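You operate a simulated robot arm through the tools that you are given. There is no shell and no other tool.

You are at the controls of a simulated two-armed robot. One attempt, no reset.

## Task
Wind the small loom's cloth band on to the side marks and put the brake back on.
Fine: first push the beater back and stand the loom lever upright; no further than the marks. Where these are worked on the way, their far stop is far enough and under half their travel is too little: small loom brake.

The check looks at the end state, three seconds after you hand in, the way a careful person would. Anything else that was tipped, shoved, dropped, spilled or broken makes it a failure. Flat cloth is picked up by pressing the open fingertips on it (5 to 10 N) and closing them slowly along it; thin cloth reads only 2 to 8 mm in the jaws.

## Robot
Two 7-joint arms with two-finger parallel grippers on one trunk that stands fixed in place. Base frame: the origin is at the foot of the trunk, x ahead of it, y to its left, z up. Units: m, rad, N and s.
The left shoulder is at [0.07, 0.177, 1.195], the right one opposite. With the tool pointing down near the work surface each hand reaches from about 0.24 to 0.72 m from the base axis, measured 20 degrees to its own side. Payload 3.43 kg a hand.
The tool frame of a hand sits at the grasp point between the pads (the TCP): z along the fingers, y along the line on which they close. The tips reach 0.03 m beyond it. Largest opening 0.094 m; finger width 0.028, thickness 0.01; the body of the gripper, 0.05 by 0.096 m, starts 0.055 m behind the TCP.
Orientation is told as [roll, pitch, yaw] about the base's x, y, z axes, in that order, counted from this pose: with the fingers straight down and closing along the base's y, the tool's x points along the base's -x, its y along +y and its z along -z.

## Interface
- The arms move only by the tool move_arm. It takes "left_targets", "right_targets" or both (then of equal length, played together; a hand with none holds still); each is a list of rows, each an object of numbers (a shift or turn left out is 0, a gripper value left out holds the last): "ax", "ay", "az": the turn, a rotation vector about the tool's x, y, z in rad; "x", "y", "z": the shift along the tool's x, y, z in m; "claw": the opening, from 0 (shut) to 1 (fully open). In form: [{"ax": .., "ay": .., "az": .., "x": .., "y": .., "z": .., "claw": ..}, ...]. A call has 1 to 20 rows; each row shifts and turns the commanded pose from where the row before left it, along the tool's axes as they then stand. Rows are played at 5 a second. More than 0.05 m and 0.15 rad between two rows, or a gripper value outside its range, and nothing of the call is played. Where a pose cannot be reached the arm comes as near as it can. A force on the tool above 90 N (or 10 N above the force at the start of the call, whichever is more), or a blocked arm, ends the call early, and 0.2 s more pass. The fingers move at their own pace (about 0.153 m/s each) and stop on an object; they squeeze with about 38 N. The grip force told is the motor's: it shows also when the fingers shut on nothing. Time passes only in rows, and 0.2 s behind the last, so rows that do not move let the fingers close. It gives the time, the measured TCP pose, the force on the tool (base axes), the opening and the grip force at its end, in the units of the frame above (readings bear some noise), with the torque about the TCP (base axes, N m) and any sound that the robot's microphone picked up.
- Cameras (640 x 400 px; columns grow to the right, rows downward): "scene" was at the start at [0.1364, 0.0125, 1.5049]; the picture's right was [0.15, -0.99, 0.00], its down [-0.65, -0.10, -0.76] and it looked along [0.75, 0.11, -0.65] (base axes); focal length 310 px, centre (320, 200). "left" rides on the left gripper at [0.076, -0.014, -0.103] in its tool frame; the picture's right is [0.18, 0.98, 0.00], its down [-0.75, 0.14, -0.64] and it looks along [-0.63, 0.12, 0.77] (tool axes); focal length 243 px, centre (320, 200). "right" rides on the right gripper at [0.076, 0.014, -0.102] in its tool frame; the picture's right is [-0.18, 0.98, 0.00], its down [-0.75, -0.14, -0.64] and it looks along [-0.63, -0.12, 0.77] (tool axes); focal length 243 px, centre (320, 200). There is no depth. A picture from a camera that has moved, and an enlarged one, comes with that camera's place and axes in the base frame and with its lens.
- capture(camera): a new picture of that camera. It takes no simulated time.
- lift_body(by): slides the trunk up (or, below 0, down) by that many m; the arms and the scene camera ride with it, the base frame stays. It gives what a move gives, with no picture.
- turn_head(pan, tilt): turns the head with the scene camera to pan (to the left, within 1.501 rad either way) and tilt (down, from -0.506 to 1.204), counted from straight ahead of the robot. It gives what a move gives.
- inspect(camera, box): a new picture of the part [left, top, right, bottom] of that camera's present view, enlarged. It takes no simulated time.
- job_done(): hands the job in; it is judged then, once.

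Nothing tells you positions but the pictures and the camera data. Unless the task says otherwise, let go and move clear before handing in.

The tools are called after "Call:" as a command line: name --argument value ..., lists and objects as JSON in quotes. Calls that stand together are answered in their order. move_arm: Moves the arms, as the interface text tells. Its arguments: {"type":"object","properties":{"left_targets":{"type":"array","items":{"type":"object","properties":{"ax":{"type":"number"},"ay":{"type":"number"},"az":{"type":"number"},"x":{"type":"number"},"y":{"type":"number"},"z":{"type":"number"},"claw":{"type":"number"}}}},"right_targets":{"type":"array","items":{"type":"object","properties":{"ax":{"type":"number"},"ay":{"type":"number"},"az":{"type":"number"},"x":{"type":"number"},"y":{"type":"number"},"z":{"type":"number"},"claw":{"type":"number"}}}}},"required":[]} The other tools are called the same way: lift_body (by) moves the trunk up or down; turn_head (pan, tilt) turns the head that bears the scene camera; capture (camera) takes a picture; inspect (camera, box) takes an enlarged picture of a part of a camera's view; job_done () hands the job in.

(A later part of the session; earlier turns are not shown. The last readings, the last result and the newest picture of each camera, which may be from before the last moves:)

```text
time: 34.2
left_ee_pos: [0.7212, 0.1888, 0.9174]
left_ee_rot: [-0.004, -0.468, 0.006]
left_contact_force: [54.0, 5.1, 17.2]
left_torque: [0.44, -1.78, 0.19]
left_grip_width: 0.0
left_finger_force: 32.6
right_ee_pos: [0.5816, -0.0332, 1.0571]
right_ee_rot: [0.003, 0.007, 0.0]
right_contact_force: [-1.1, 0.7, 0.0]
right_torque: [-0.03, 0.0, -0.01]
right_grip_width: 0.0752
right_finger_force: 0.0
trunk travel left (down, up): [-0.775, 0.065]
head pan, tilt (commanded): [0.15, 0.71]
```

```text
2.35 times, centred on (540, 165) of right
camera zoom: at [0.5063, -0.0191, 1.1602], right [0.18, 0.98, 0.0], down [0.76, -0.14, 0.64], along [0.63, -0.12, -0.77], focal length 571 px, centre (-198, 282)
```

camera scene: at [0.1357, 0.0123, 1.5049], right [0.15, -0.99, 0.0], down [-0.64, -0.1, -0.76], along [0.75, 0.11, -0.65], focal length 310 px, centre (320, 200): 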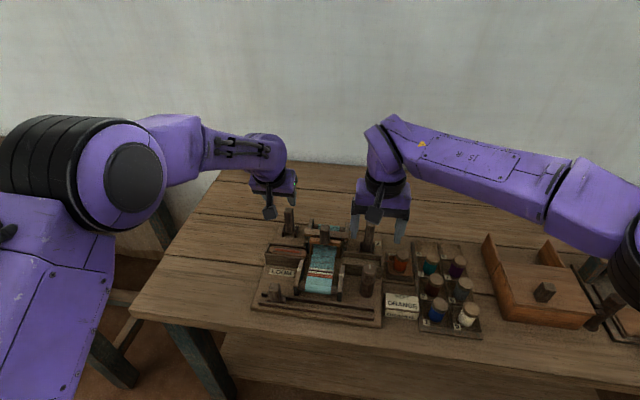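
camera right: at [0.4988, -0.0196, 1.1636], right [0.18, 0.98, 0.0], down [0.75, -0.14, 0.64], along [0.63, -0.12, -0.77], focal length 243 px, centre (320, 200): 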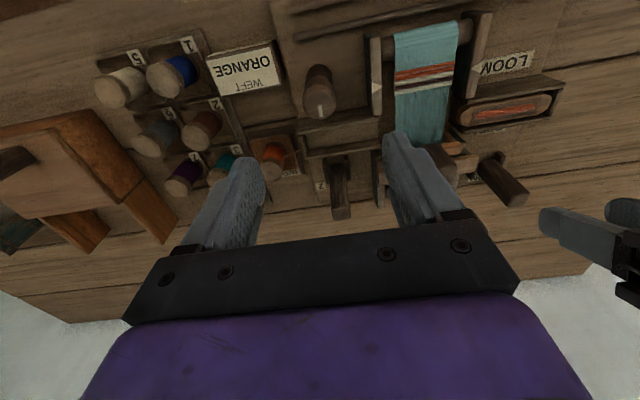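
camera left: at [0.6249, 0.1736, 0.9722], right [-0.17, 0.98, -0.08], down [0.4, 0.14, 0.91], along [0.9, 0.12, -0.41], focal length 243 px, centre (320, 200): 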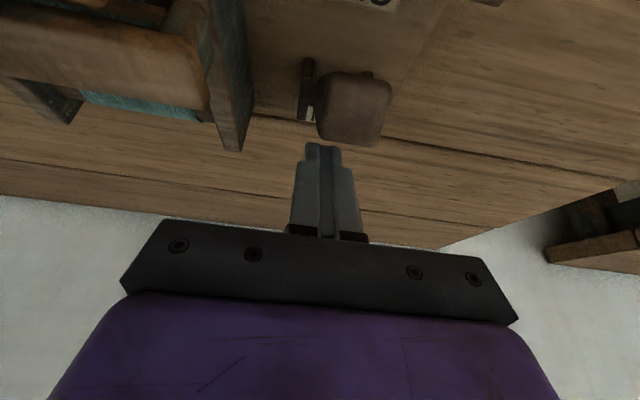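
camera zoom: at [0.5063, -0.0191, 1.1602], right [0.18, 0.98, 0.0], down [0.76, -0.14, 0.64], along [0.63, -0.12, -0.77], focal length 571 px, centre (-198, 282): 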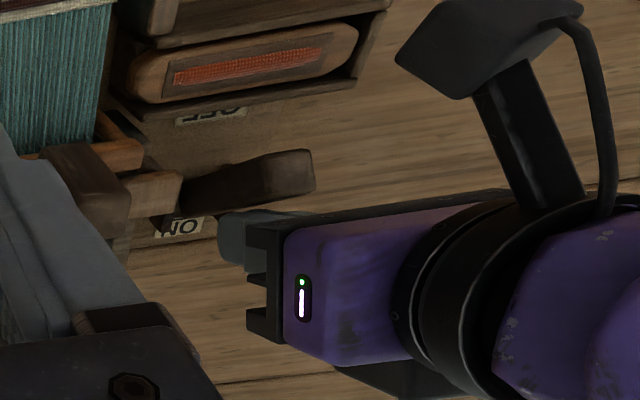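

54 N with no movement of the lever: it is at its OFF stop. I'll back off and raise the left hand clear, then bring the right hand's attention to the winding knob.

Call:
move_arm --left_targets '[{"x": -0.015, "z": 0.007}, {"x": -0.015, "z": 0.007}, {"z": -0.035}, {"z": -0.04}, {"z": -0.04}, {}]'

Call:
capture --camera "right"

Call:
inspect --camera "right" --box '[260, 0, 560, 200]'

Call:
inspect --camera "scene" --box '[250, 190, 410, 330]'

```text
time: 35.6
left_ee_pos: [0.6922, 0.1878, 1.018]
left_ee_rot: [-0.001, -0.451, 0.0]
left_contact_force: [-0.4, 0.5, 0.3]
left_torque: [0.01, 0.01, 0.01]
left_grip_width: 0.0
left_finger_force: 32.9
right_ee_pos: [0.5742, -0.0346, 1.062]
right_ee_rot: [0.003, 0.0, 0.0]
right_contact_force: [0.8, 0.0, 0.2]
right_torque: [0.03, 0.02, -0.01]
right_grip_width: 0.0754
right_finger_force: 0.1
trunk travel left (down, up): [-0.775, 0.065]
head pan, tilt (commanded): [0.15, 0.71]
```

```text
taken
camera right: at [0.4995, -0.0193, 1.1632], right [0.18, 0.98, 0.0], down [0.75, -0.14, 0.64], along [0.63, -0.12, -0.77], focal length 243 px, centre (320, 200)
```

right: 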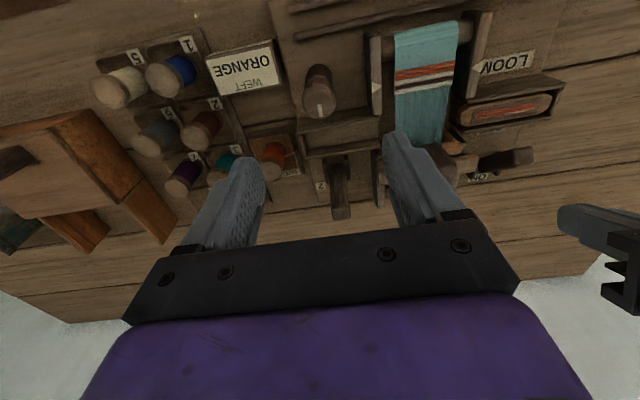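

```text
2.00 times, centred on (410, 100) of right
camera zoom: at [0.4995, -0.0193, 1.1632], right [0.18, 0.98, 0.0], down [0.75, -0.14, 0.64], along [0.63, -0.12, -0.77], focal length 485 px, centre (140, 400)
```

zoom: 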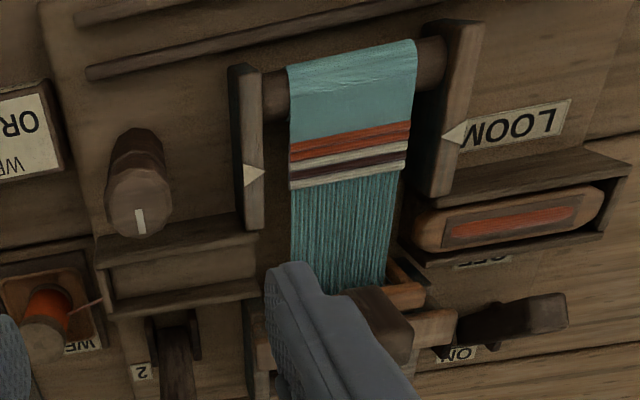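

```text
2.86 times, centred on (330, 260) of scene
camera zoom: at [0.1366, 0.0127, 1.5048], right [0.15, -0.99, 0.0], down [-0.65, -0.1, -0.76], along [0.75, 0.11, -0.65], focal length 884 px, centre (291, 29)
```

zoom: 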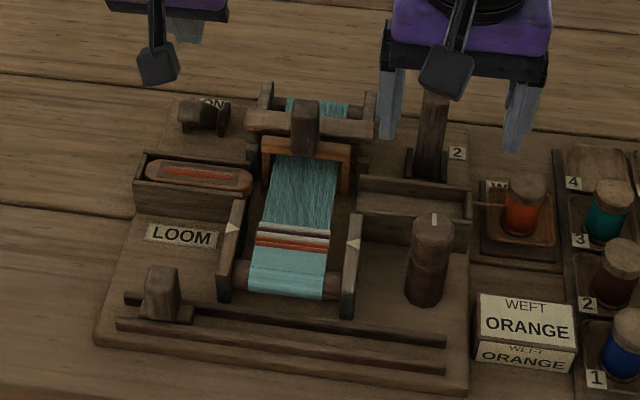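

The brake is off. The knob is centred at about (0.572, −0.034), top z ≈ 0.935, about 30 mm across, with its white index pointing away from the robot. I'll lower the right hand over it.

Call:
move_arm --right_targets '[{"x": 0.002, "y": 0.001, "z": 0.035}, {"z": 0.035}, {"z": 0.035}, {"z": 0.033}, {}]'

Call:
capture --camera "right"

Call:
inspect --camera "scene" --box '[290, 200, 430, 330]'

```text
time: 36.8
left_ee_pos: [0.6922, 0.1867, 1.0189]
left_ee_rot: [-0.001, -0.452, 0.0]
left_contact_force: [-0.7, 0.0, -0.5]
left_torque: [0.0, 0.0, 0.01]
left_grip_width: 0.0
left_finger_force: 33.2
right_ee_pos: [0.5732, -0.0321, 0.9246]
right_ee_rot: [0.001, -0.002, 0.0]
right_contact_force: [-0.8, -0.1, -0.5]
right_torque: [-0.01, -0.04, -0.01]
right_grip_width: 0.0751
right_finger_force: 0.1
trunk travel left (down, up): [-0.775, 0.065]
head pan, tilt (commanded): [0.15, 0.71]
```

```text
taken
camera right: at [0.4976, -0.0172, 1.0264], right [0.18, 0.98, 0.0], down [0.75, -0.14, 0.64], along [0.63, -0.12, -0.77], focal length 243 px, centre (320, 200)
```

right: 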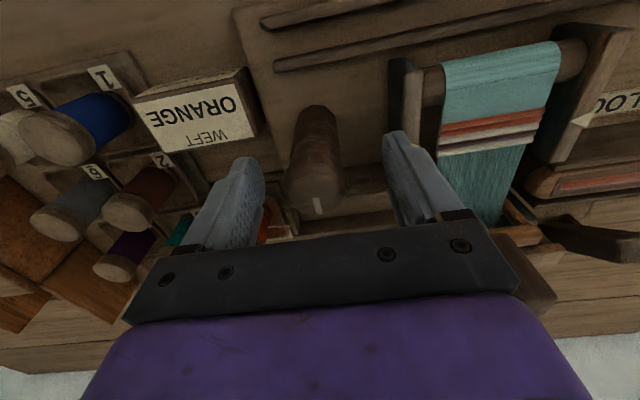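

```text
3.08 times, centred on (360, 265) of scene
camera zoom: at [0.136, 0.0126, 1.5049], right [0.15, -0.99, 0.0], down [-0.64, -0.1, -0.76], along [0.75, 0.11, -0.65], focal length 952 px, centre (197, 0)
```

zoom: 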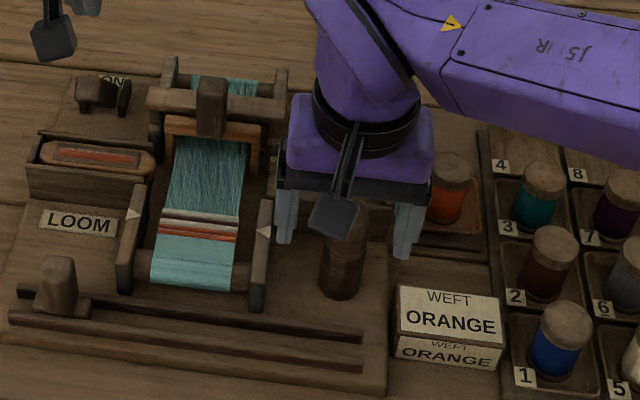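

I'll zoom in to check how well the fingers are centred on the knob before closing.

Call:
inspect --camera "right" --box '[230, 90, 430, 230]'

Call:
inspect --camera "right" --box '[380, 20, 620, 200]'

```text
2.86 times, centred on (330, 160) of right
camera zoom: at [0.4976, -0.0172, 1.0264], right [0.18, 0.98, 0.0], down [0.75, -0.14, 0.64], along [0.63, -0.12, -0.77], focal length 693 px, centre (291, 314)
```

zoom: 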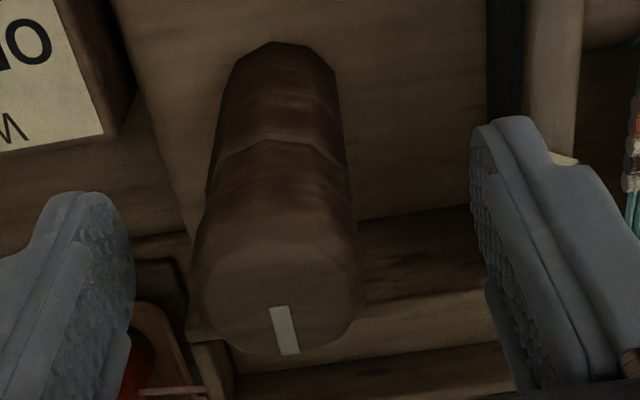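

```text
2.22 times, centred on (500, 110) of right
camera zoom: at [0.4976, -0.0172, 1.0264], right [0.18, 0.98, 0.0], down [0.75, -0.14, 0.64], along [0.63, -0.12, -0.77], focal length 539 px, centre (-80, 400)
```

zoom: 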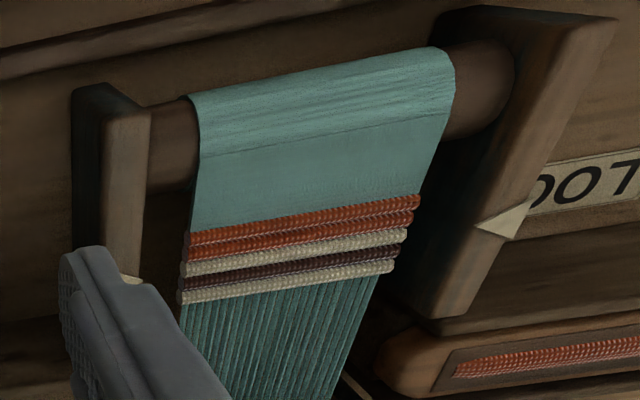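

The knob centre is about 3 mm nearer than the grasp point; I'll correct that, close on the knob and take a baseline picture of the fell and marks.

Call:
move_arm --right_targets '[{"x": 0.003, "y": -0.0005}, {"claw": 0.5}, {"claw": 0.35}, {"claw": 0.2}, {"claw": 0.1}, {"claw": 0.1}]'

Call:
inspect --camera "scene" --box '[285, 250, 355, 300]'

Call:
inspect --camera "right" --box '[380, 20, 620, 200]'

```text
time: 38.2
left_ee_pos: [0.693, 0.1862, 1.0178]
left_ee_rot: [0.002, -0.451, 0.0]
left_contact_force: [-1.1, -1.1, -0.2]
left_torque: [-0.02, 0.01, -0.01]
left_grip_width: 0.0
left_finger_force: 33.0
right_ee_pos: [0.5702, -0.0349, 0.9239]
right_ee_rot: [0.002, -0.001, -0.003]
right_contact_force: [2.1, -10.8, 1.9]
right_torque: [-0.36, -0.02, -0.1]
right_grip_width: 0.0341
right_finger_force: 45.2
trunk travel left (down, up): [-0.775, 0.065]
head pan, tilt (commanded): [0.15, 0.71]
```

```text
8.00 times, centred on (320, 275) of scene
camera zoom: at [0.1366, 0.0101, 1.5049], right [0.15, -0.99, 0.0], down [-0.65, -0.1, -0.76], along [0.75, 0.11, -0.65], focal length 2476 px, centre (320, -400)
```

zoom: 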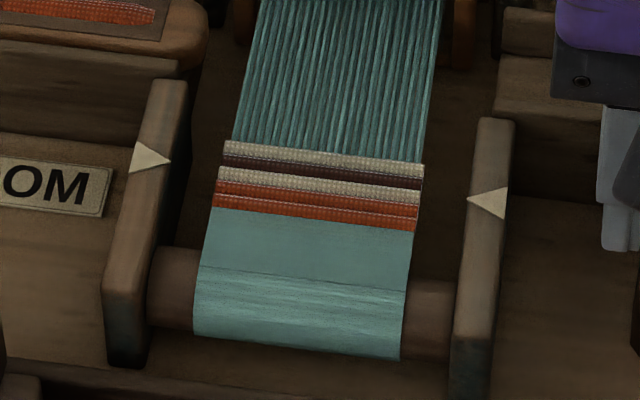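

```text
2.22 times, centred on (500, 110) of right
camera zoom: at [0.4955, -0.0201, 1.0261], right [0.19, 0.98, 0.0], down [0.75, -0.14, 0.64], along [0.63, -0.12, -0.77], focal length 539 px, centre (-80, 400)
```

zoom: 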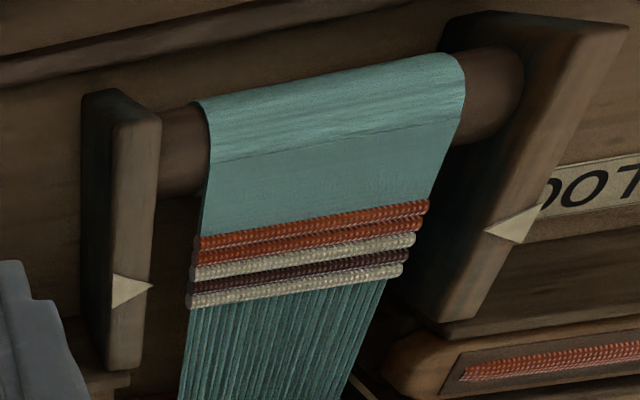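

I've a baseline: the fell (edge of the last white row) is about 13 mm beyond the line joining the mark tips. I'll try a small clockwise turn (seen from above) and see which way the cloth goes.

Call:
move_arm --right_targets '[{"y": -0.001, "az": 0.1}, {"az": 0.1}, {}]'

Call:
inspect --camera "scene" --box '[285, 250, 355, 300]'

```text
time: 39.0
left_ee_pos: [0.6924, 0.1861, 1.0192]
left_ee_rot: [0.003, -0.45, 0.001]
left_contact_force: [0.3, 0.0, 0.2]
left_torque: [0.01, -0.01, -0.02]
left_grip_width: 0.0
left_finger_force: 32.8
right_ee_pos: [0.5703, -0.0346, 0.9237]
right_ee_rot: [0.004, 0.0, -0.201]
right_contact_force: [3.8, -5.9, 2.7]
right_torque: [-0.08, -0.57, -0.02]
right_grip_width: 0.0341
right_finger_force: 45.1
trunk travel left (down, up): [-0.775, 0.065]
head pan, tilt (commanded): [0.15, 0.71]
```

```text
8.00 times, centred on (320, 275) of scene
camera zoom: at [0.1369, 0.0111, 1.5048], right [0.15, -0.99, 0.0], down [-0.65, -0.1, -0.76], along [0.75, 0.11, -0.65], focal length 2476 px, centre (320, -400)
```

zoom: 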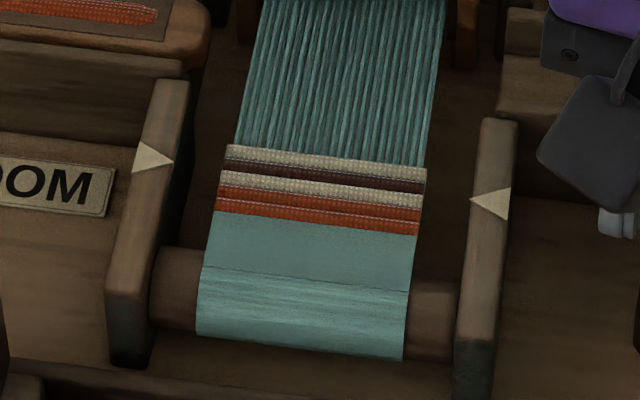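

The fell moved about 2 mm toward the marks for 0.2 rad clockwise, so that's the right direction. I'll continue another 0.6 rad and check.

Call:
move_arm --right_targets '[{"az": 0.1}, {"az": 0.1}, {"az": 0.1}, {"az": 0.1}, {"az": 0.1}, {"az": 0.1}, {}]'

Call:
inspect --camera "scene" --box '[285, 250, 355, 300]'

Call:
capture --camera "right"

```text
time: 40.6
left_ee_pos: [0.6932, 0.1907, 1.0171]
left_ee_rot: [-0.002, -0.449, 0.001]
left_contact_force: [1.1, 0.3, 0.7]
left_torque: [0.02, 0.02, -0.04]
left_grip_width: 0.0
left_finger_force: 32.8
right_ee_pos: [0.5722, -0.0317, 0.9227]
right_ee_rot: [0.004, 0.001, -0.802]
right_contact_force: [20.7, 7.6, 18.6]
right_torque: [0.1, -0.25, 0.1]
right_grip_width: 0.0341
right_finger_force: 45.2
trunk travel left (down, up): [-0.775, 0.065]
head pan, tilt (commanded): [0.15, 0.71]
```

```text
8.00 times, centred on (320, 275) of scene
camera zoom: at [0.1387, 0.0144, 1.5048], right [0.15, -0.99, 0.0], down [-0.65, -0.1, -0.76], along [0.75, 0.11, -0.65], focal length 2476 px, centre (320, -400)
```

zoom: 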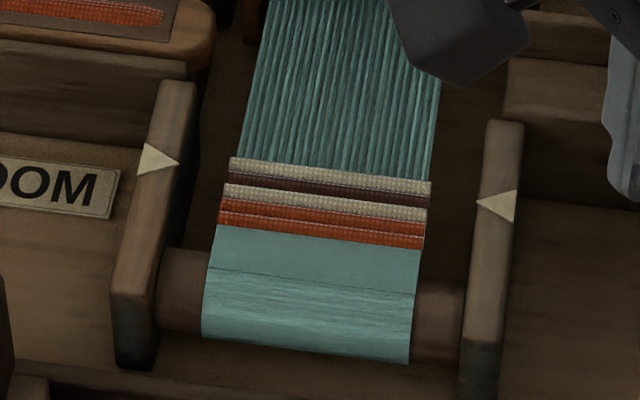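

```text
taken
camera right: at [0.5301, 0.033, 1.0261], right [0.83, 0.55, 0.0], down [0.42, -0.64, 0.64], along [0.36, -0.53, -0.77], focal length 243 px, centre (320, 200)
```

right: 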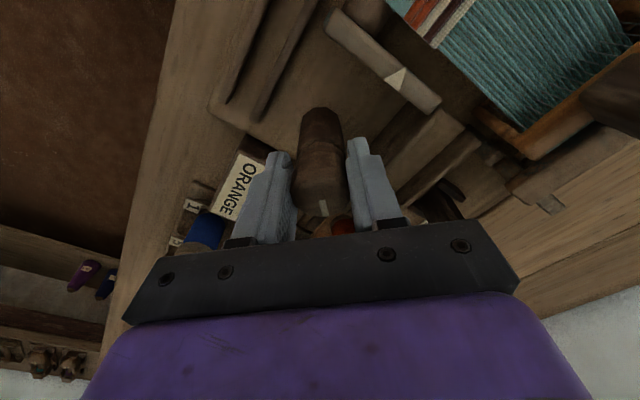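

The fell is now about half way (gap about 14 px of the initial 28). Side load has built up on the knob, so I'll release, check nothing unwinds, and turn the hand back for a fresh grip.

Call:
move_arm --right_targets '[{"claw": 0.45}, {"claw": 0.6}, {}, {}]'

Call:
inspect --camera "scene" --box '[285, 250, 355, 300]'

Call:
capture --camera "right"

```text
time: 41.6
left_ee_pos: [0.6925, 0.1887, 1.0162]
left_ee_rot: [0.0, -0.451, 0.001]
left_contact_force: [0.1, 0.5, 0.5]
left_torque: [0.0, -0.05, -0.05]
left_grip_width: 0.0
left_finger_force: 33.4
right_ee_pos: [0.5694, -0.0336, 0.9241]
right_ee_rot: [0.001, 0.0, -0.8]
right_contact_force: [0.2, -0.7, -0.2]
right_torque: [0.0, 0.01, -0.02]
right_grip_width: 0.0563
right_finger_force: 0.1
trunk travel left (down, up): [-0.775, 0.065]
head pan, tilt (commanded): [0.15, 0.71]
```

```text
8.00 times, centred on (320, 275) of scene
camera zoom: at [0.1363, 0.0124, 1.5049], right [0.15, -0.99, 0.0], down [-0.65, -0.1, -0.76], along [0.75, 0.11, -0.65], focal length 2476 px, centre (320, -400)
```

zoom: 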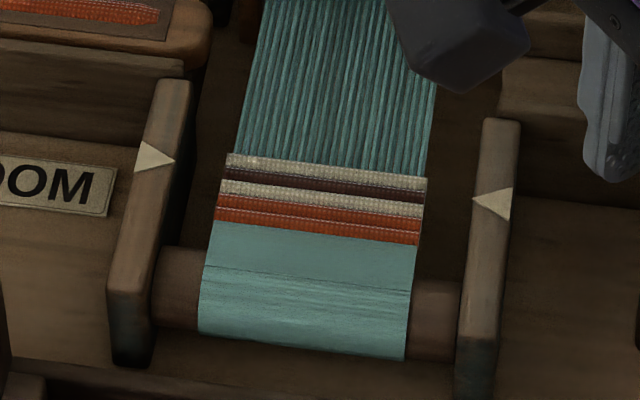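

```text
taken
camera right: at [0.5277, 0.0313, 1.0256], right [0.83, 0.55, 0.0], down [0.42, -0.64, 0.64], along [0.35, -0.53, -0.77], focal length 243 px, centre (320, 200)
```

right: 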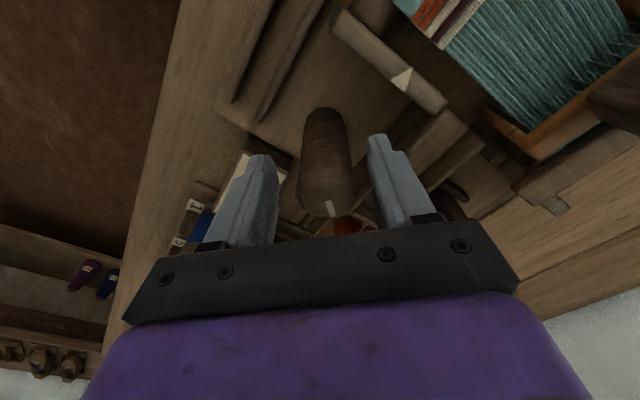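

The cloth stayed where it was. To judge the marks without parallax I'll lift the right hand and use its camera from directly above the marks, moving the left hand aside first.

Call:
move_arm --left_targets '[{"y": 0.03, "z": -0.035}, {"y": 0.03, "z": -0.035}, {"y": 0.03, "z": -0.035}, {}, {}, {}, {}, {}, {}, {}, {}, {}, {}, {}, {}]' --right_targets '[{"z": -0.045, "claw": 0.8}, {"z": -0.045}, {"z": -0.045}, {"az": -0.1333}, {"az": -0.1333}, {"az": -0.1333}, {"az": -0.1333}, {"az": -0.1333}, {"az": -0.1333}, {"ay": 0.125}, {"ay": 0.125}, {"ay": 0.125, "claw": 1}, {"ay": 0.125}, {"y": 0.03}, {}]'

Call:
capture --camera "right"

Call:
capture --camera "scene"

```text
time: 44.8
left_ee_pos: [0.6449, 0.2762, 1.1101]
left_ee_rot: [-0.001, -0.45, -0.001]
left_contact_force: [-0.5, -0.9, 0.3]
left_torque: [0.0, 0.01, -0.02]
left_grip_width: 0.0
left_finger_force: 33.0
right_ee_pos: [0.568, -0.003, 1.0579]
right_ee_rot: [0.001, 0.185, 0.0]
right_contact_force: [0.6, -0.8, 0.5]
right_torque: [0.03, -0.05, 0.03]
right_grip_width: 0.094
right_finger_force: 0.2
right hand out of reach, approached as far as the arm can: row 11, 12, 13
trunk travel left (down, up): [-0.775, 0.065]
head pan, tilt (commanded): [0.15, 0.71]
```

```text
taken
camera right: at [0.5135, 0.0108, 1.1721], right [0.18, 0.98, -0.03], down [0.86, -0.14, 0.49], along [0.48, -0.12, -0.87], focal length 243 px, centre (320, 200)
```

right: 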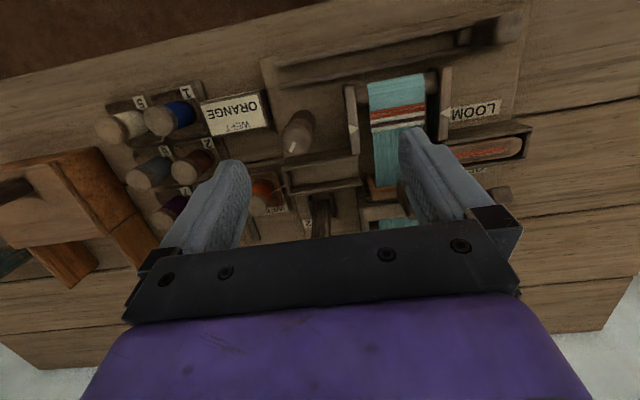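

```text
taken
camera scene: at [0.1362, 0.0118, 1.5049], right [0.15, -0.99, 0.0], down [-0.65, -0.1, -0.76], along [0.75, 0.11, -0.65], focal length 310 px, centre (320, 200)
```

scene: 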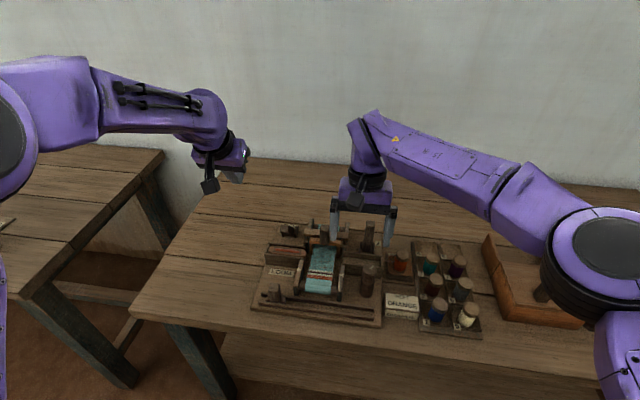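

The tilt is limited to about 0.19 rad here, which already helps. I'll move the hand further over so the marks are directly beneath its camera.

Call:
move_arm --right_targets '[{"x": -0.035, "y": 0.03}, {"x": -0.03, "y": 0.035}, {}]'

Call:
capture --camera "right"

```text
time: 45.6
left_ee_pos: [0.6458, 0.2771, 1.1107]
left_ee_rot: [0.002, -0.45, 0.001]
left_contact_force: [0.3, -0.5, 0.3]
left_torque: [0.03, -0.02, 0.0]
left_grip_width: 0.0
left_finger_force: 33.0
right_ee_pos: [0.5682, -0.0033, 1.0582]
right_ee_rot: [0.002, 0.188, 0.001]
right_contact_force: [0.0, 0.1, 0.2]
right_torque: [0.01, -0.03, 0.02]
right_grip_width: 0.0942
right_finger_force: 0.0
right hand out of reach, approached as far as the arm can: row 1, 2
trunk travel left (down, up): [-0.775, 0.065]
head pan, tilt (commanded): [0.15, 0.71]
```

```text
taken
camera right: at [0.5137, 0.0111, 1.172], right [0.18, 0.98, -0.03], down [0.86, -0.14, 0.49], along [0.48, -0.12, -0.87], focal length 243 px, centre (320, 200)
```

right: 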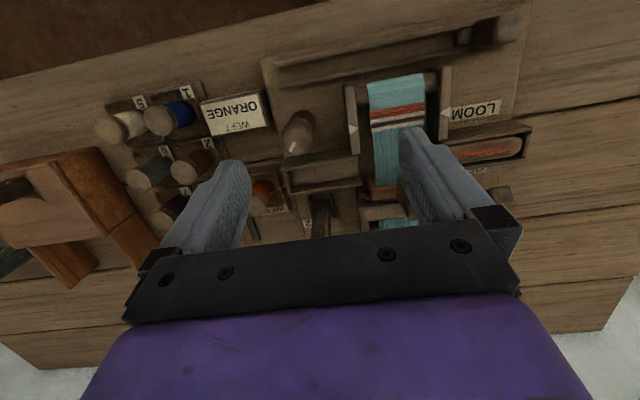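

The hand didn't move because the tilt is out of reach. I'll take the tilt back out in steps and see how the pose responds.

Call:
move_arm --right_targets '[{"ay": -0.1}, {}]'

```text
time: 46.2
left_ee_pos: [0.6455, 0.2781, 1.1108]
left_ee_rot: [0.002, -0.452, 0.0]
left_contact_force: [0.0, -0.1, -0.6]
left_torque: [-0.01, -0.03, -0.01]
left_grip_width: 0.0
left_finger_force: 33.0
right_ee_pos: [0.5693, -0.0045, 1.0574]
right_ee_rot: [0.001, 0.084, 0.0]
right_contact_force: [0.7, -0.1, 0.4]
right_torque: [-0.01, 0.01, 0.0]
right_grip_width: 0.0941
right_finger_force: 0.0
trunk travel left (down, up): [-0.775, 0.065]
head pan, tilt (commanded): [0.15, 0.71]
```

The commanded pose simply clamps at the reachable one. I'll level the hand and shift it so its camera is nearly above the marks.

Call:
move_arm --right_targets '[{"ay": -0.084}, {"x": -0.02, "y": 0.035, "z": -0.01}, {"x": -0.02, "y": 0.035, "z": -0.01}, {}]'

Call:
capture --camera "right"

Call:
inspect --camera "right" --box '[270, 10, 400, 110]'

```text
time: 47.2
left_ee_pos: [0.6451, 0.2742, 1.1121]
left_ee_rot: [0.004, -0.453, 0.0]
left_contact_force: [0.2, -0.3, 0.4]
left_torque: [-0.02, 0.0, 0.03]
left_grip_width: 0.0
left_finger_force: 33.2
right_ee_pos: [0.6019, 0.0543, 1.0772]
right_ee_rot: [0.004, 0.002, -0.001]
right_contact_force: [0.5, -0.6, -0.9]
right_torque: [0.06, -0.03, -0.01]
right_grip_width: 0.0939
right_finger_force: 0.1
right hand out of reach, approached as far as the arm can: row 3
trunk travel left (down, up): [-0.775, 0.065]
head pan, tilt (commanded): [0.15, 0.71]
```

```text
taken
camera right: at [0.5266, 0.0694, 1.179], right [0.19, 0.98, 0.0], down [0.75, -0.14, 0.64], along [0.63, -0.12, -0.77], focal length 243 px, centre (320, 200)
```

right: 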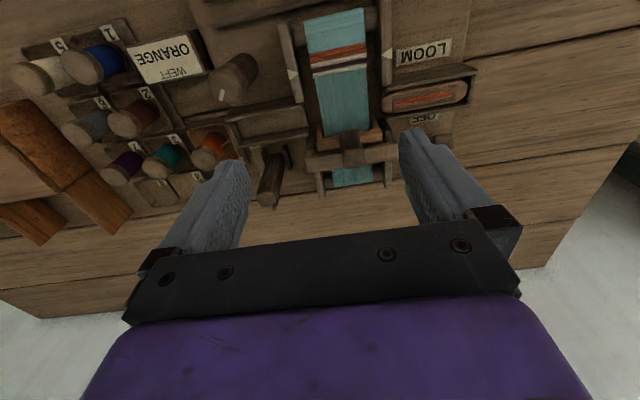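

```text
4.00 times, centred on (335, 60) of right
camera zoom: at [0.5266, 0.0694, 1.179], right [0.19, 0.98, 0.0], down [0.75, -0.14, 0.64], along [0.63, -0.12, -0.77], focal length 970 px, centre (260, 760)
```

zoom: 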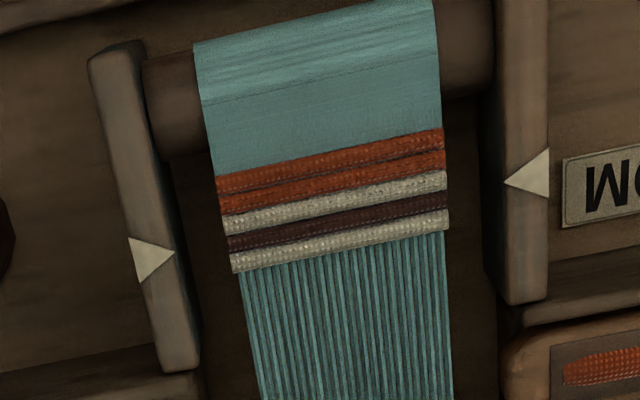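

From nearly overhead, the fell is about 9 mm short of the mark line, so about 1.5 rad more winding is needed at about 6 mm/rad. I'll return to the knob with the hand yawed +0.4 rad for a fresh grip.

Call:
move_arm --right_targets '[{"x": 0.0137, "y": -0.044, "claw": 0.7}, {"x": 0.0137, "y": -0.044}, {"az": -0.1}, {"az": -0.1}, {"az": -0.1}, {"az": -0.1}, {"z": 0.03}, {"z": 0.03}, {"z": 0.03}, {}]'

Call:
capture --camera "right"

```text
time: 49.4
left_ee_pos: [0.6447, 0.2769, 1.111]
left_ee_rot: [-0.001, -0.451, 0.0]
left_contact_force: [-1.0, 0.0, 0.5]
left_torque: [0.04, -0.02, 0.01]
left_grip_width: 0.0
left_finger_force: 33.0
right_ee_pos: [0.5755, -0.0298, 0.9851]
right_ee_rot: [0.002, 0.001, 0.199]
right_contact_force: [0.5, 0.0, 0.1]
right_torque: [-0.01, 0.01, 0.01]
right_grip_width: 0.0657
right_finger_force: 0.0
right hand out of reach, approached as far as the arm can: row 5, 6
trunk travel left (down, up): [-0.775, 0.065]
head pan, tilt (commanded): [0.15, 0.71]
```

```text
taken
camera right: at [0.4997, -0.0308, 1.0869], right [-0.01, 1.0, 0.0], down [0.77, 0.01, 0.64], along [0.64, 0.01, -0.77], focal length 243 px, centre (320, 200)
```

right: 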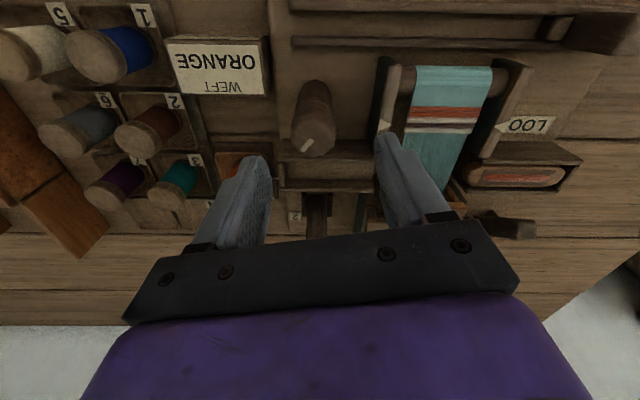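

The hand's yaw limit is near +0.2 rad, which is fine as a starting angle. I'll centre over the knob, lower and grip.

Call:
move_arm --right_targets '[{"x": 0.0022, "y": -0.0036, "z": 0.02}, {"z": 0.02}, {"z": 0.02}, {}, {"claw": 0.5}, {"claw": 0.35}, {"claw": 0.2}, {"claw": 0.1}, {}]'

Call:
inspect --camera "scene" --box '[285, 250, 355, 300]'

Call:
capture --camera "right"

```text
time: 51.4
left_ee_pos: [0.6457, 0.2767, 1.1109]
left_ee_rot: [-0.002, -0.451, 0.0]
left_contact_force: [0.4, -1.4, -0.4]
left_torque: [0.03, -0.01, -0.01]
left_grip_width: 0.0
left_finger_force: 33.4
right_ee_pos: [0.5754, -0.0351, 0.9258]
right_ee_rot: [0.001, 0.005, 0.2]
right_contact_force: [-1.9, -0.3, -3.3]
right_torque: [-0.19, -0.26, 0.0]
right_grip_width: 0.0328
right_finger_force: 44.5
trunk travel left (down, up): [-0.775, 0.065]
head pan, tilt (commanded): [0.15, 0.71]
```

```text
8.00 times, centred on (320, 275) of scene
camera zoom: at [0.1365, 0.0125, 1.5048], right [0.15, -0.99, 0.0], down [-0.65, -0.1, -0.76], along [0.75, 0.11, -0.65], focal length 2476 px, centre (320, -400)
```

zoom: 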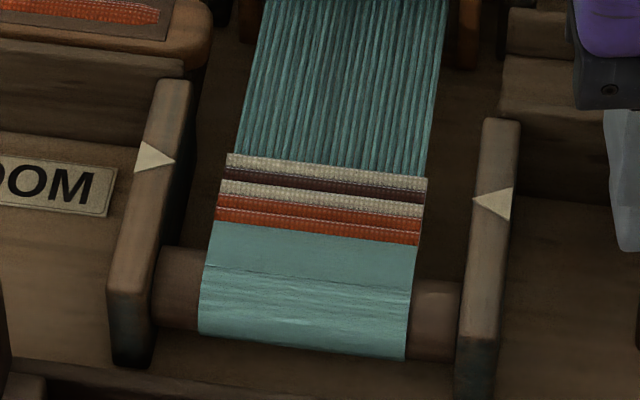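

```text
taken
camera right: at [0.4988, -0.0356, 1.0277], right [-0.01, 1.0, 0.0], down [0.77, 0.01, 0.64], along [0.64, 0.01, -0.77], focal length 243 px, centre (320, 200)
```

right: 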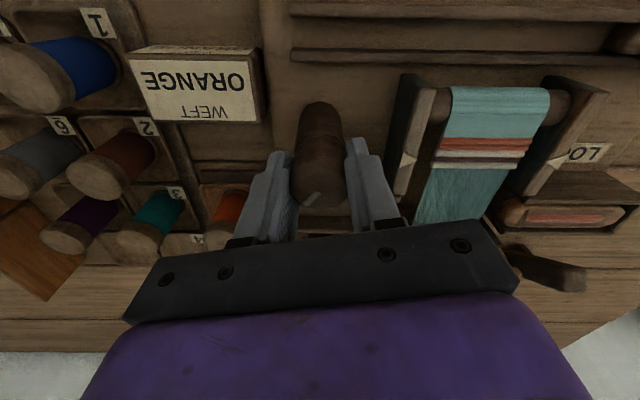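

Grip is well centred with almost no side load. I'll turn 0.8 rad clockwise and check.

Call:
move_arm --right_targets '[{"az": 0.1}, {"az": 0.1}, {"az": 0.1}, {"az": 0.1}, {"az": 0.1}, {"az": 0.1}, {"az": 0.1}, {"az": 0.1}, {}]'

Call:
inspect --camera "scene" --box '[285, 250, 355, 300]'

Call:
capture --camera "right"

```text
time: 53.4
left_ee_pos: [0.646, 0.2766, 1.1096]
left_ee_rot: [0.001, -0.452, 0.001]
left_contact_force: [0.9, -0.1, -0.1]
left_torque: [0.0, -0.01, 0.01]
left_grip_width: 0.0001
left_finger_force: 32.9
right_ee_pos: [0.5748, -0.0344, 0.9245]
right_ee_rot: [-0.001, 0.004, -0.602]
right_contact_force: [10.5, -3.6, 2.0]
right_torque: [-0.37, -0.93, 0.02]
right_grip_width: 0.0325
right_finger_force: 44.5
trunk travel left (down, up): [-0.775, 0.065]
head pan, tilt (commanded): [0.15, 0.71]
```

```text
8.00 times, centred on (320, 275) of scene
camera zoom: at [0.1383, 0.0119, 1.5047], right [0.15, -0.99, 0.0], down [-0.65, -0.1, -0.76], along [0.75, 0.11, -0.65], focal length 2476 px, centre (320, -400)
```

zoom: 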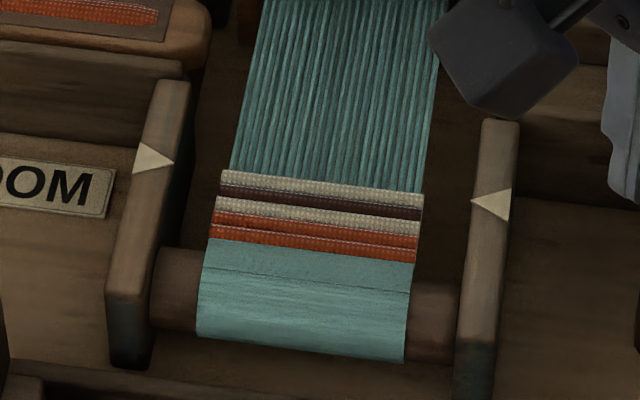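

```text
taken
camera right: at [0.5216, 0.0203, 1.0277], right [0.71, 0.71, 0.0], down [0.54, -0.54, 0.64], along [0.45, -0.45, -0.77], focal length 243 px, centre (320, 200)
```

right: 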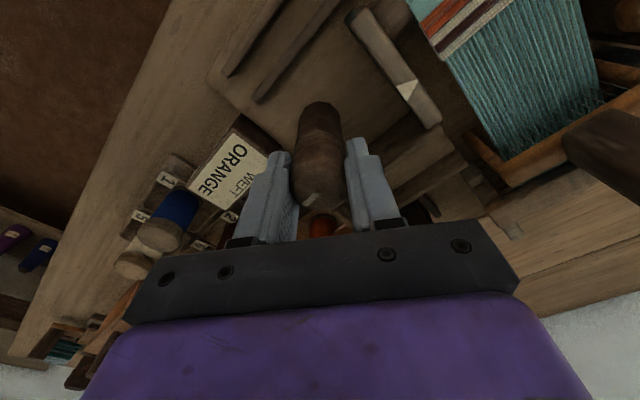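

The fell now looks about level with the tips in the scene view, but parallax hides roughly 2 mm there. While the right hand holds the knob, I'll place the left camera beside/above the marks for a truer reading.

Call:
move_arm --left_targets '[{"ay": 0.15}, {"ay": 0.15}, {"ay": 0.15}, {"x": 0.002, "y": -0.038, "z": 0.005}, {"x": 0.002, "y": -0.038, "z": 0.005}, {}]'

Call:
capture --camera "left"

Call:
inspect --camera "left" --box '[180, 0, 310, 90]'

```text
time: 54.8
left_ee_pos: [0.644, 0.2015, 1.1003]
left_ee_rot: [0.001, 0.001, 0.0]
left_contact_force: [0.8, -0.1, 0.6]
left_torque: [-0.01, -0.02, 0.02]
left_grip_width: 0.0
left_finger_force: 32.9
right_ee_pos: [0.574, -0.0343, 0.9261]
right_ee_rot: [0.0, 0.006, -0.602]
right_contact_force: [13.1, -2.6, 7.7]
right_torque: [0.21, 0.33, -0.01]
right_grip_width: 0.0325
right_finger_force: 45.2
trunk travel left (down, up): [-0.775, 0.065]
head pan, tilt (commanded): [0.15, 0.71]
```

```text
taken
camera left: at [0.5681, 0.1869, 1.2022], right [-0.19, 0.98, 0.0], down [0.75, 0.14, 0.64], along [0.63, 0.12, -0.77], focal length 243 px, centre (320, 200)
```

left: 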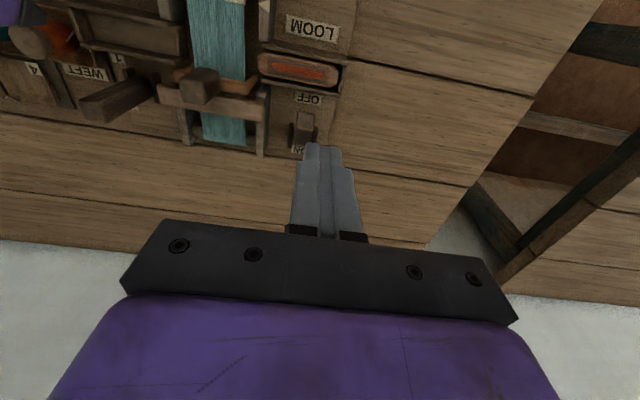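

```text
4.44 times, centred on (245, 45) of left
camera zoom: at [0.5681, 0.1869, 1.2022], right [-0.19, 0.98, 0.0], down [0.75, 0.14, 0.64], along [0.63, 0.12, -0.77], focal length 1078 px, centre (653, 889)
```

zoom: 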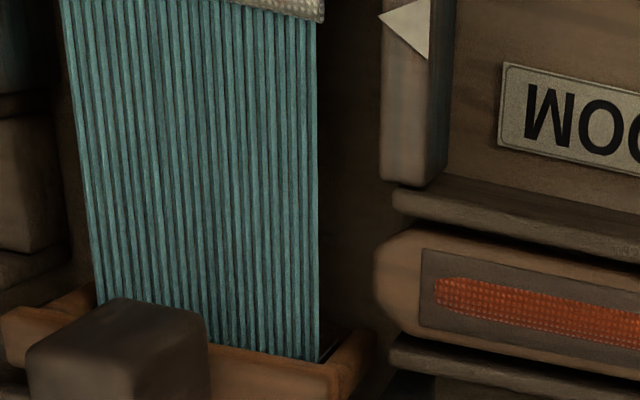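

The marks are just off the top of the picture; I'll bring the left hand back 3 cm.

Call:
move_arm --left_targets '[{"x": 0.035}, {}]'

Call:
inspect --camera "left" --box '[170, 0, 300, 90]'

Call:
inspect --camera "scene" --box '[285, 250, 355, 300]'

```text
time: 55.4
left_ee_pos: [0.6096, 0.2018, 1.1003]
left_ee_rot: [0.0, 0.002, 0.002]
left_contact_force: [-0.6, 0.9, 0.1]
left_torque: [0.01, -0.02, -0.01]
left_grip_width: 0.0
left_finger_force: 33.0
right_ee_pos: [0.5754, -0.0344, 0.9254]
right_ee_rot: [-0.001, 0.005, -0.6]
right_contact_force: [12.5, -2.5, 7.3]
right_torque: [-0.29, -0.93, 0.03]
right_grip_width: 0.0325
right_finger_force: 44.6
trunk travel left (down, up): [-0.775, 0.065]
head pan, tilt (commanded): [0.15, 0.71]
```

```text
4.44 times, centred on (235, 45) of left
camera zoom: at [0.5332, 0.1869, 1.2026], right [-0.18, 0.98, 0.0], down [0.75, 0.14, 0.64], along [0.63, 0.12, -0.77], focal length 1078 px, centre (698, 889)
```

zoom: 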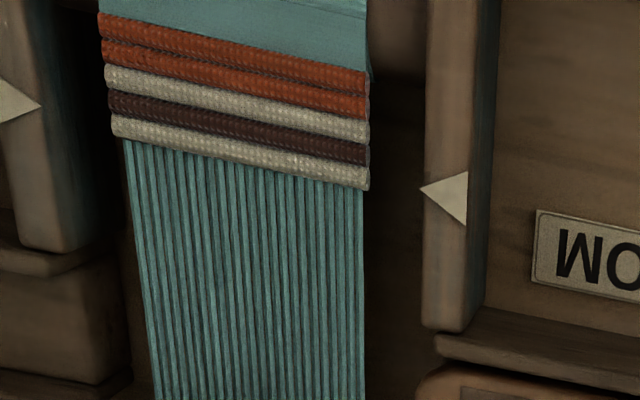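

```text
8.00 times, centred on (320, 275) of scene
camera zoom: at [0.1381, 0.0121, 1.5047], right [0.15, -0.99, 0.0], down [-0.65, -0.1, -0.76], along [0.75, 0.11, -0.65], focal length 2476 px, centre (320, -400)
```

zoom: 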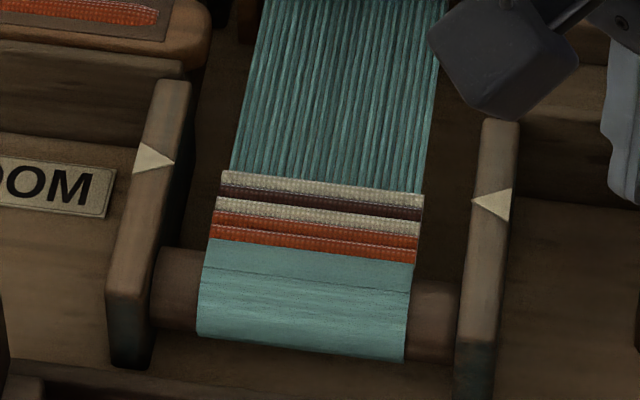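

From above, the fell is still about 3.5–4 mm short of the mark tips. I'll turn another 0.4 rad and re-measure from the same views.

Call:
move_arm --right_targets '[{"az": 0.1}, {"az": 0.1}, {"az": 0.1}, {"az": 0.1}, {}]'

Call:
inspect --camera "left" --box '[170, 0, 300, 90]'

Call:
inspect --camera "scene" --box '[285, 250, 355, 300]'

```text
time: 56.6
left_ee_pos: [0.6106, 0.2018, 1.1005]
left_ee_rot: [-0.001, 0.001, 0.0]
left_contact_force: [-0.7, -0.7, -0.7]
left_torque: [0.04, 0.01, -0.01]
left_grip_width: 0.0
left_finger_force: 32.9
right_ee_pos: [0.5748, -0.0344, 0.9241]
right_ee_rot: [-0.003, 0.003, -1.002]
right_contact_force: [9.0, -3.4, 3.6]
right_torque: [-0.13, -0.78, -0.02]
right_grip_width: 0.0322
right_finger_force: 44.8
trunk travel left (down, up): [-0.775, 0.065]
head pan, tilt (commanded): [0.15, 0.71]
```

```text
4.44 times, centred on (235, 45) of left
camera zoom: at [0.5331, 0.1863, 1.2027], right [-0.18, 0.98, 0.0], down [0.75, 0.14, 0.64], along [0.63, 0.12, -0.77], focal length 1078 px, centre (698, 889)
```

zoom: 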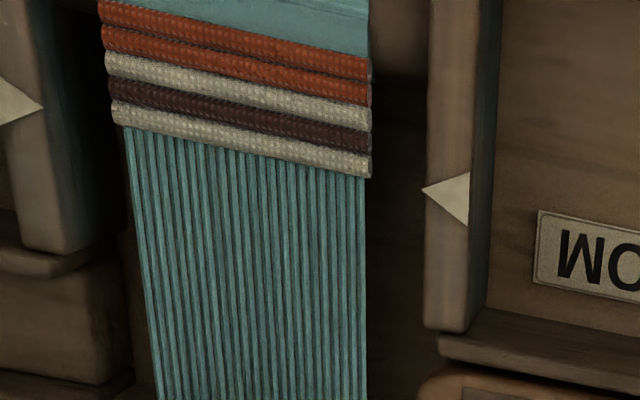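

```text
8.00 times, centred on (320, 275) of scene
camera zoom: at [0.1377, 0.0114, 1.5047], right [0.15, -0.99, 0.0], down [-0.65, -0.1, -0.76], along [0.75, 0.11, -0.65], focal length 2476 px, centre (320, -400)
```

zoom: 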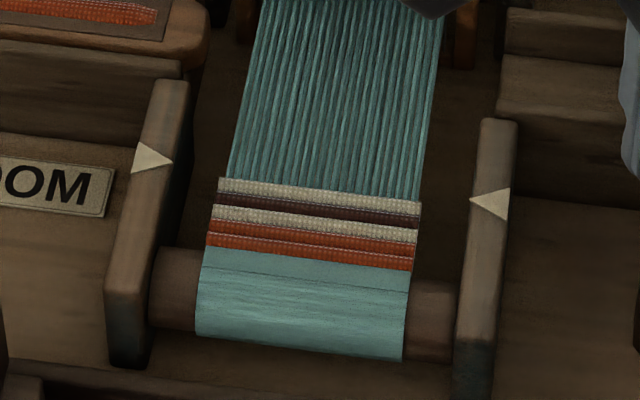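

The fell is now only about 1 mm short of the mark line. I'll add a last 0.07 rad, keep hold of the knob, and bring the left hand (closed, tilted) down in front of the brake lever to push it back ON.

Call:
move_arm --right_targets '[{"az": 0.07}, {}]'

Call:
inspect --camera "left" --box '[170, 0, 300, 90]'

Call:
inspect --camera "scene" --box '[285, 250, 355, 300]'

```text
time: 57.2
left_ee_pos: [0.6106, 0.202, 1.1005]
left_ee_rot: [-0.001, -0.001, 0.0]
left_contact_force: [0.4, -0.6, 0.5]
left_torque: [0.0, -0.02, -0.01]
left_grip_width: 0.0002
left_finger_force: 33.4
right_ee_pos: [0.5747, -0.0337, 0.9256]
right_ee_rot: [-0.003, 0.004, -1.07]
right_contact_force: [11.2, -3.1, 4.9]
right_torque: [0.08, -0.21, -0.02]
right_grip_width: 0.0322
right_finger_force: 45.2
trunk travel left (down, up): [-0.775, 0.065]
head pan, tilt (commanded): [0.15, 0.71]
```

```text
4.44 times, centred on (235, 45) of left
camera zoom: at [0.5337, 0.1866, 1.2025], right [-0.18, 0.98, 0.0], down [0.75, 0.14, 0.64], along [0.63, 0.12, -0.77], focal length 1078 px, centre (698, 889)
```

zoom: 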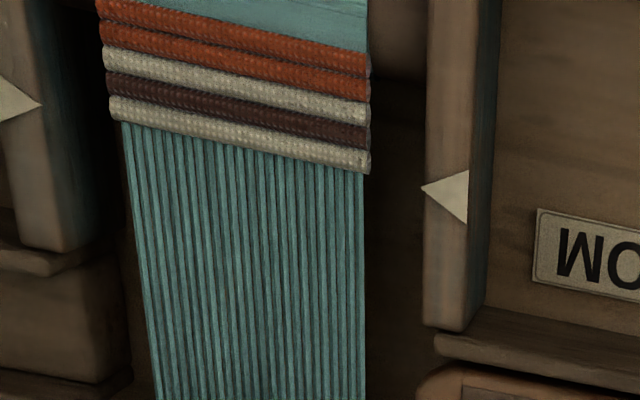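

```text
8.00 times, centred on (320, 275) of scene
camera zoom: at [0.1385, 0.0116, 1.5047], right [0.15, -0.99, 0.0], down [-0.65, -0.1, -0.76], along [0.75, 0.11, -0.65], focal length 2476 px, centre (320, -400)
```

zoom: 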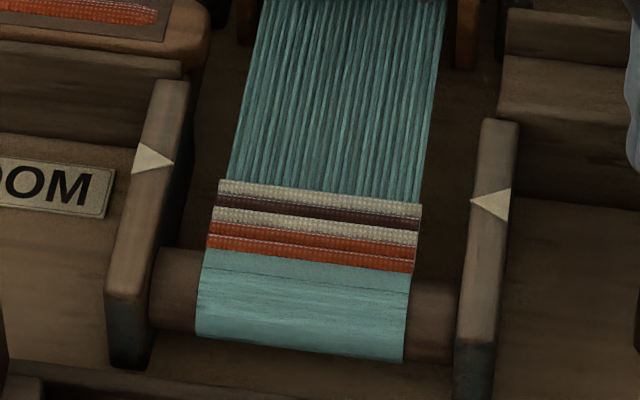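

The fell is now level with the mark tips within about half a millimetre. Holding the knob, I'll bring the left hand to the front of the brake lever.

Call:
move_arm --left_targets '[{"ay": -0.15}, {"ay": -0.15}, {"ay": -0.15}, {"x": 0.0131, "y": -0.0022, "z": 0.0337}, {"x": 0.0131, "y": -0.0022, "z": 0.0337}, {"x": 0.0131, "y": -0.0022, "z": 0.0337}, {"x": 0.0131, "y": -0.0022, "z": 0.0337}, {"x": 0.0131, "y": -0.0022, "z": 0.0337}, {}]'

Call:
capture --camera "left"

Call:
inspect --camera "scene" --box '[220, 180, 420, 320]'

```text
time: 59.2
left_ee_pos: [0.6224, 0.1898, 0.9196]
left_ee_rot: [0.001, -0.45, -0.001]
left_contact_force: [1.0, -0.3, -0.8]
left_torque: [0.0, 0.01, 0.0]
left_grip_width: 0.0003
left_finger_force: 33.1
right_ee_pos: [0.5743, -0.0356, 0.9259]
right_ee_rot: [-0.004, 0.003, -1.072]
right_contact_force: [11.4, -1.8, 4.1]
right_torque: [-0.15, -0.29, 0.0]
right_grip_width: 0.0323
right_finger_force: 44.9
trunk travel left (down, up): [-0.775, 0.065]
head pan, tilt (commanded): [0.15, 0.71]
```

```text
taken
camera left: at [0.5095, 0.1748, 0.978], right [-0.17, 0.98, -0.08], down [0.4, 0.14, 0.91], along [0.9, 0.12, -0.42], focal length 243 px, centre (320, 200)
```

left: 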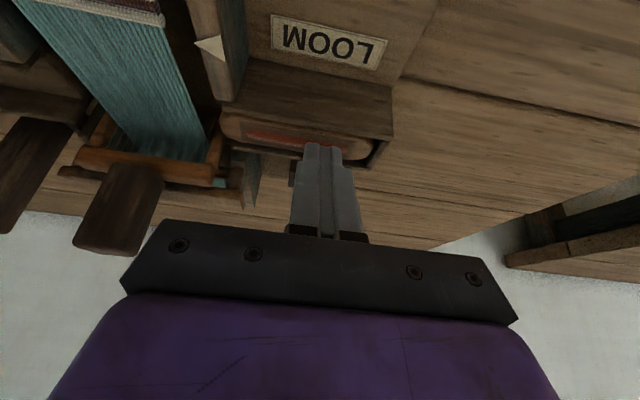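

```text
2.86 times, centred on (320, 250) of scene
camera zoom: at [0.1385, 0.0119, 1.5047], right [0.15, -0.99, 0.0], down [-0.65, -0.1, -0.76], along [0.75, 0.11, -0.65], focal length 884 px, centre (320, 57)
```

zoom: 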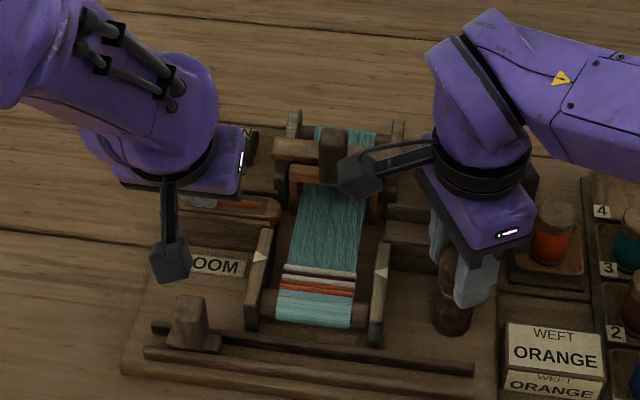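

Fingertips are above the shuttle box and in front of the brake lever. I'll push forward (away from the robot) in small steps at constant height.

Call:
move_arm --left_targets '[{"x": -0.0072, "z": 0.0035}, {"x": -0.0072, "z": 0.0035}, {"x": -0.0072, "z": 0.0035}, {"x": -0.0072, "z": 0.0035}, {"x": -0.0072, "z": 0.0035}, {"x": -0.0072, "z": 0.0035}, {}]'

Call:
capture --camera "left"

Call:
inspect --camera "scene" --box '[240, 190, 340, 260]'

```text
time: 60.8
left_ee_pos: [0.6724, 0.1909, 0.9204]
left_ee_rot: [0.002, -0.449, 0.003]
left_contact_force: [0.5, -0.8, -0.2]
left_torque: [0.02, 0.0, 0.0]
left_grip_width: 0.0
left_finger_force: 32.7
right_ee_pos: [0.5756, -0.0339, 0.926]
right_ee_rot: [-0.002, 0.005, -1.071]
right_contact_force: [11.1, -2.5, 3.5]
right_torque: [0.17, -0.57, 0.0]
right_grip_width: 0.0324
right_finger_force: 45.1
trunk travel left (down, up): [-0.775, 0.065]
head pan, tilt (commanded): [0.15, 0.71]
```

```text
taken
camera left: at [0.5584, 0.1759, 0.9785], right [-0.17, 0.98, -0.08], down [0.4, 0.14, 0.91], along [0.9, 0.12, -0.42], focal length 243 px, centre (320, 200)
```

left: 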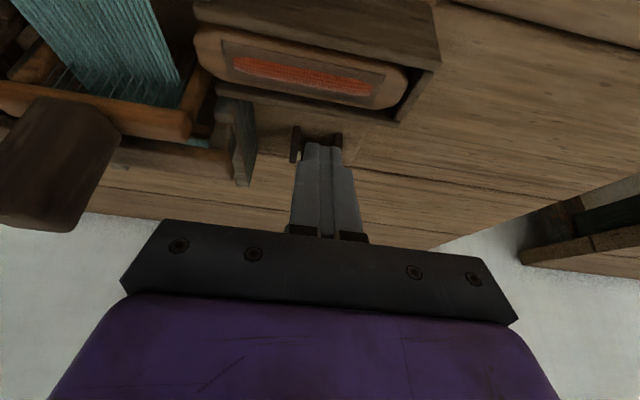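

```text
5.71 times, centred on (290, 225) of scene
camera zoom: at [0.1385, 0.0118, 1.5047], right [0.15, -0.99, 0.0], down [-0.65, -0.1, -0.76], along [0.75, 0.11, -0.65], focal length 1768 px, centre (491, 57)
```

zoom: 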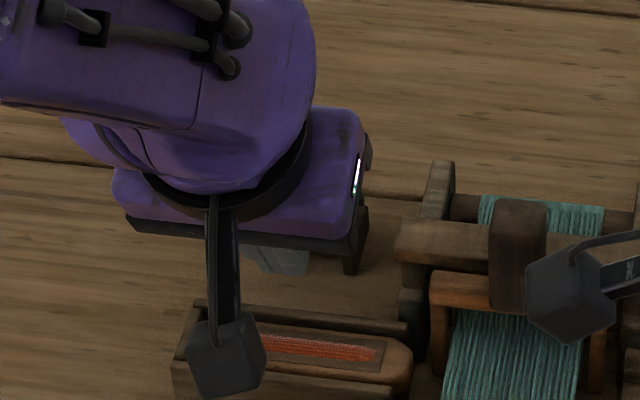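

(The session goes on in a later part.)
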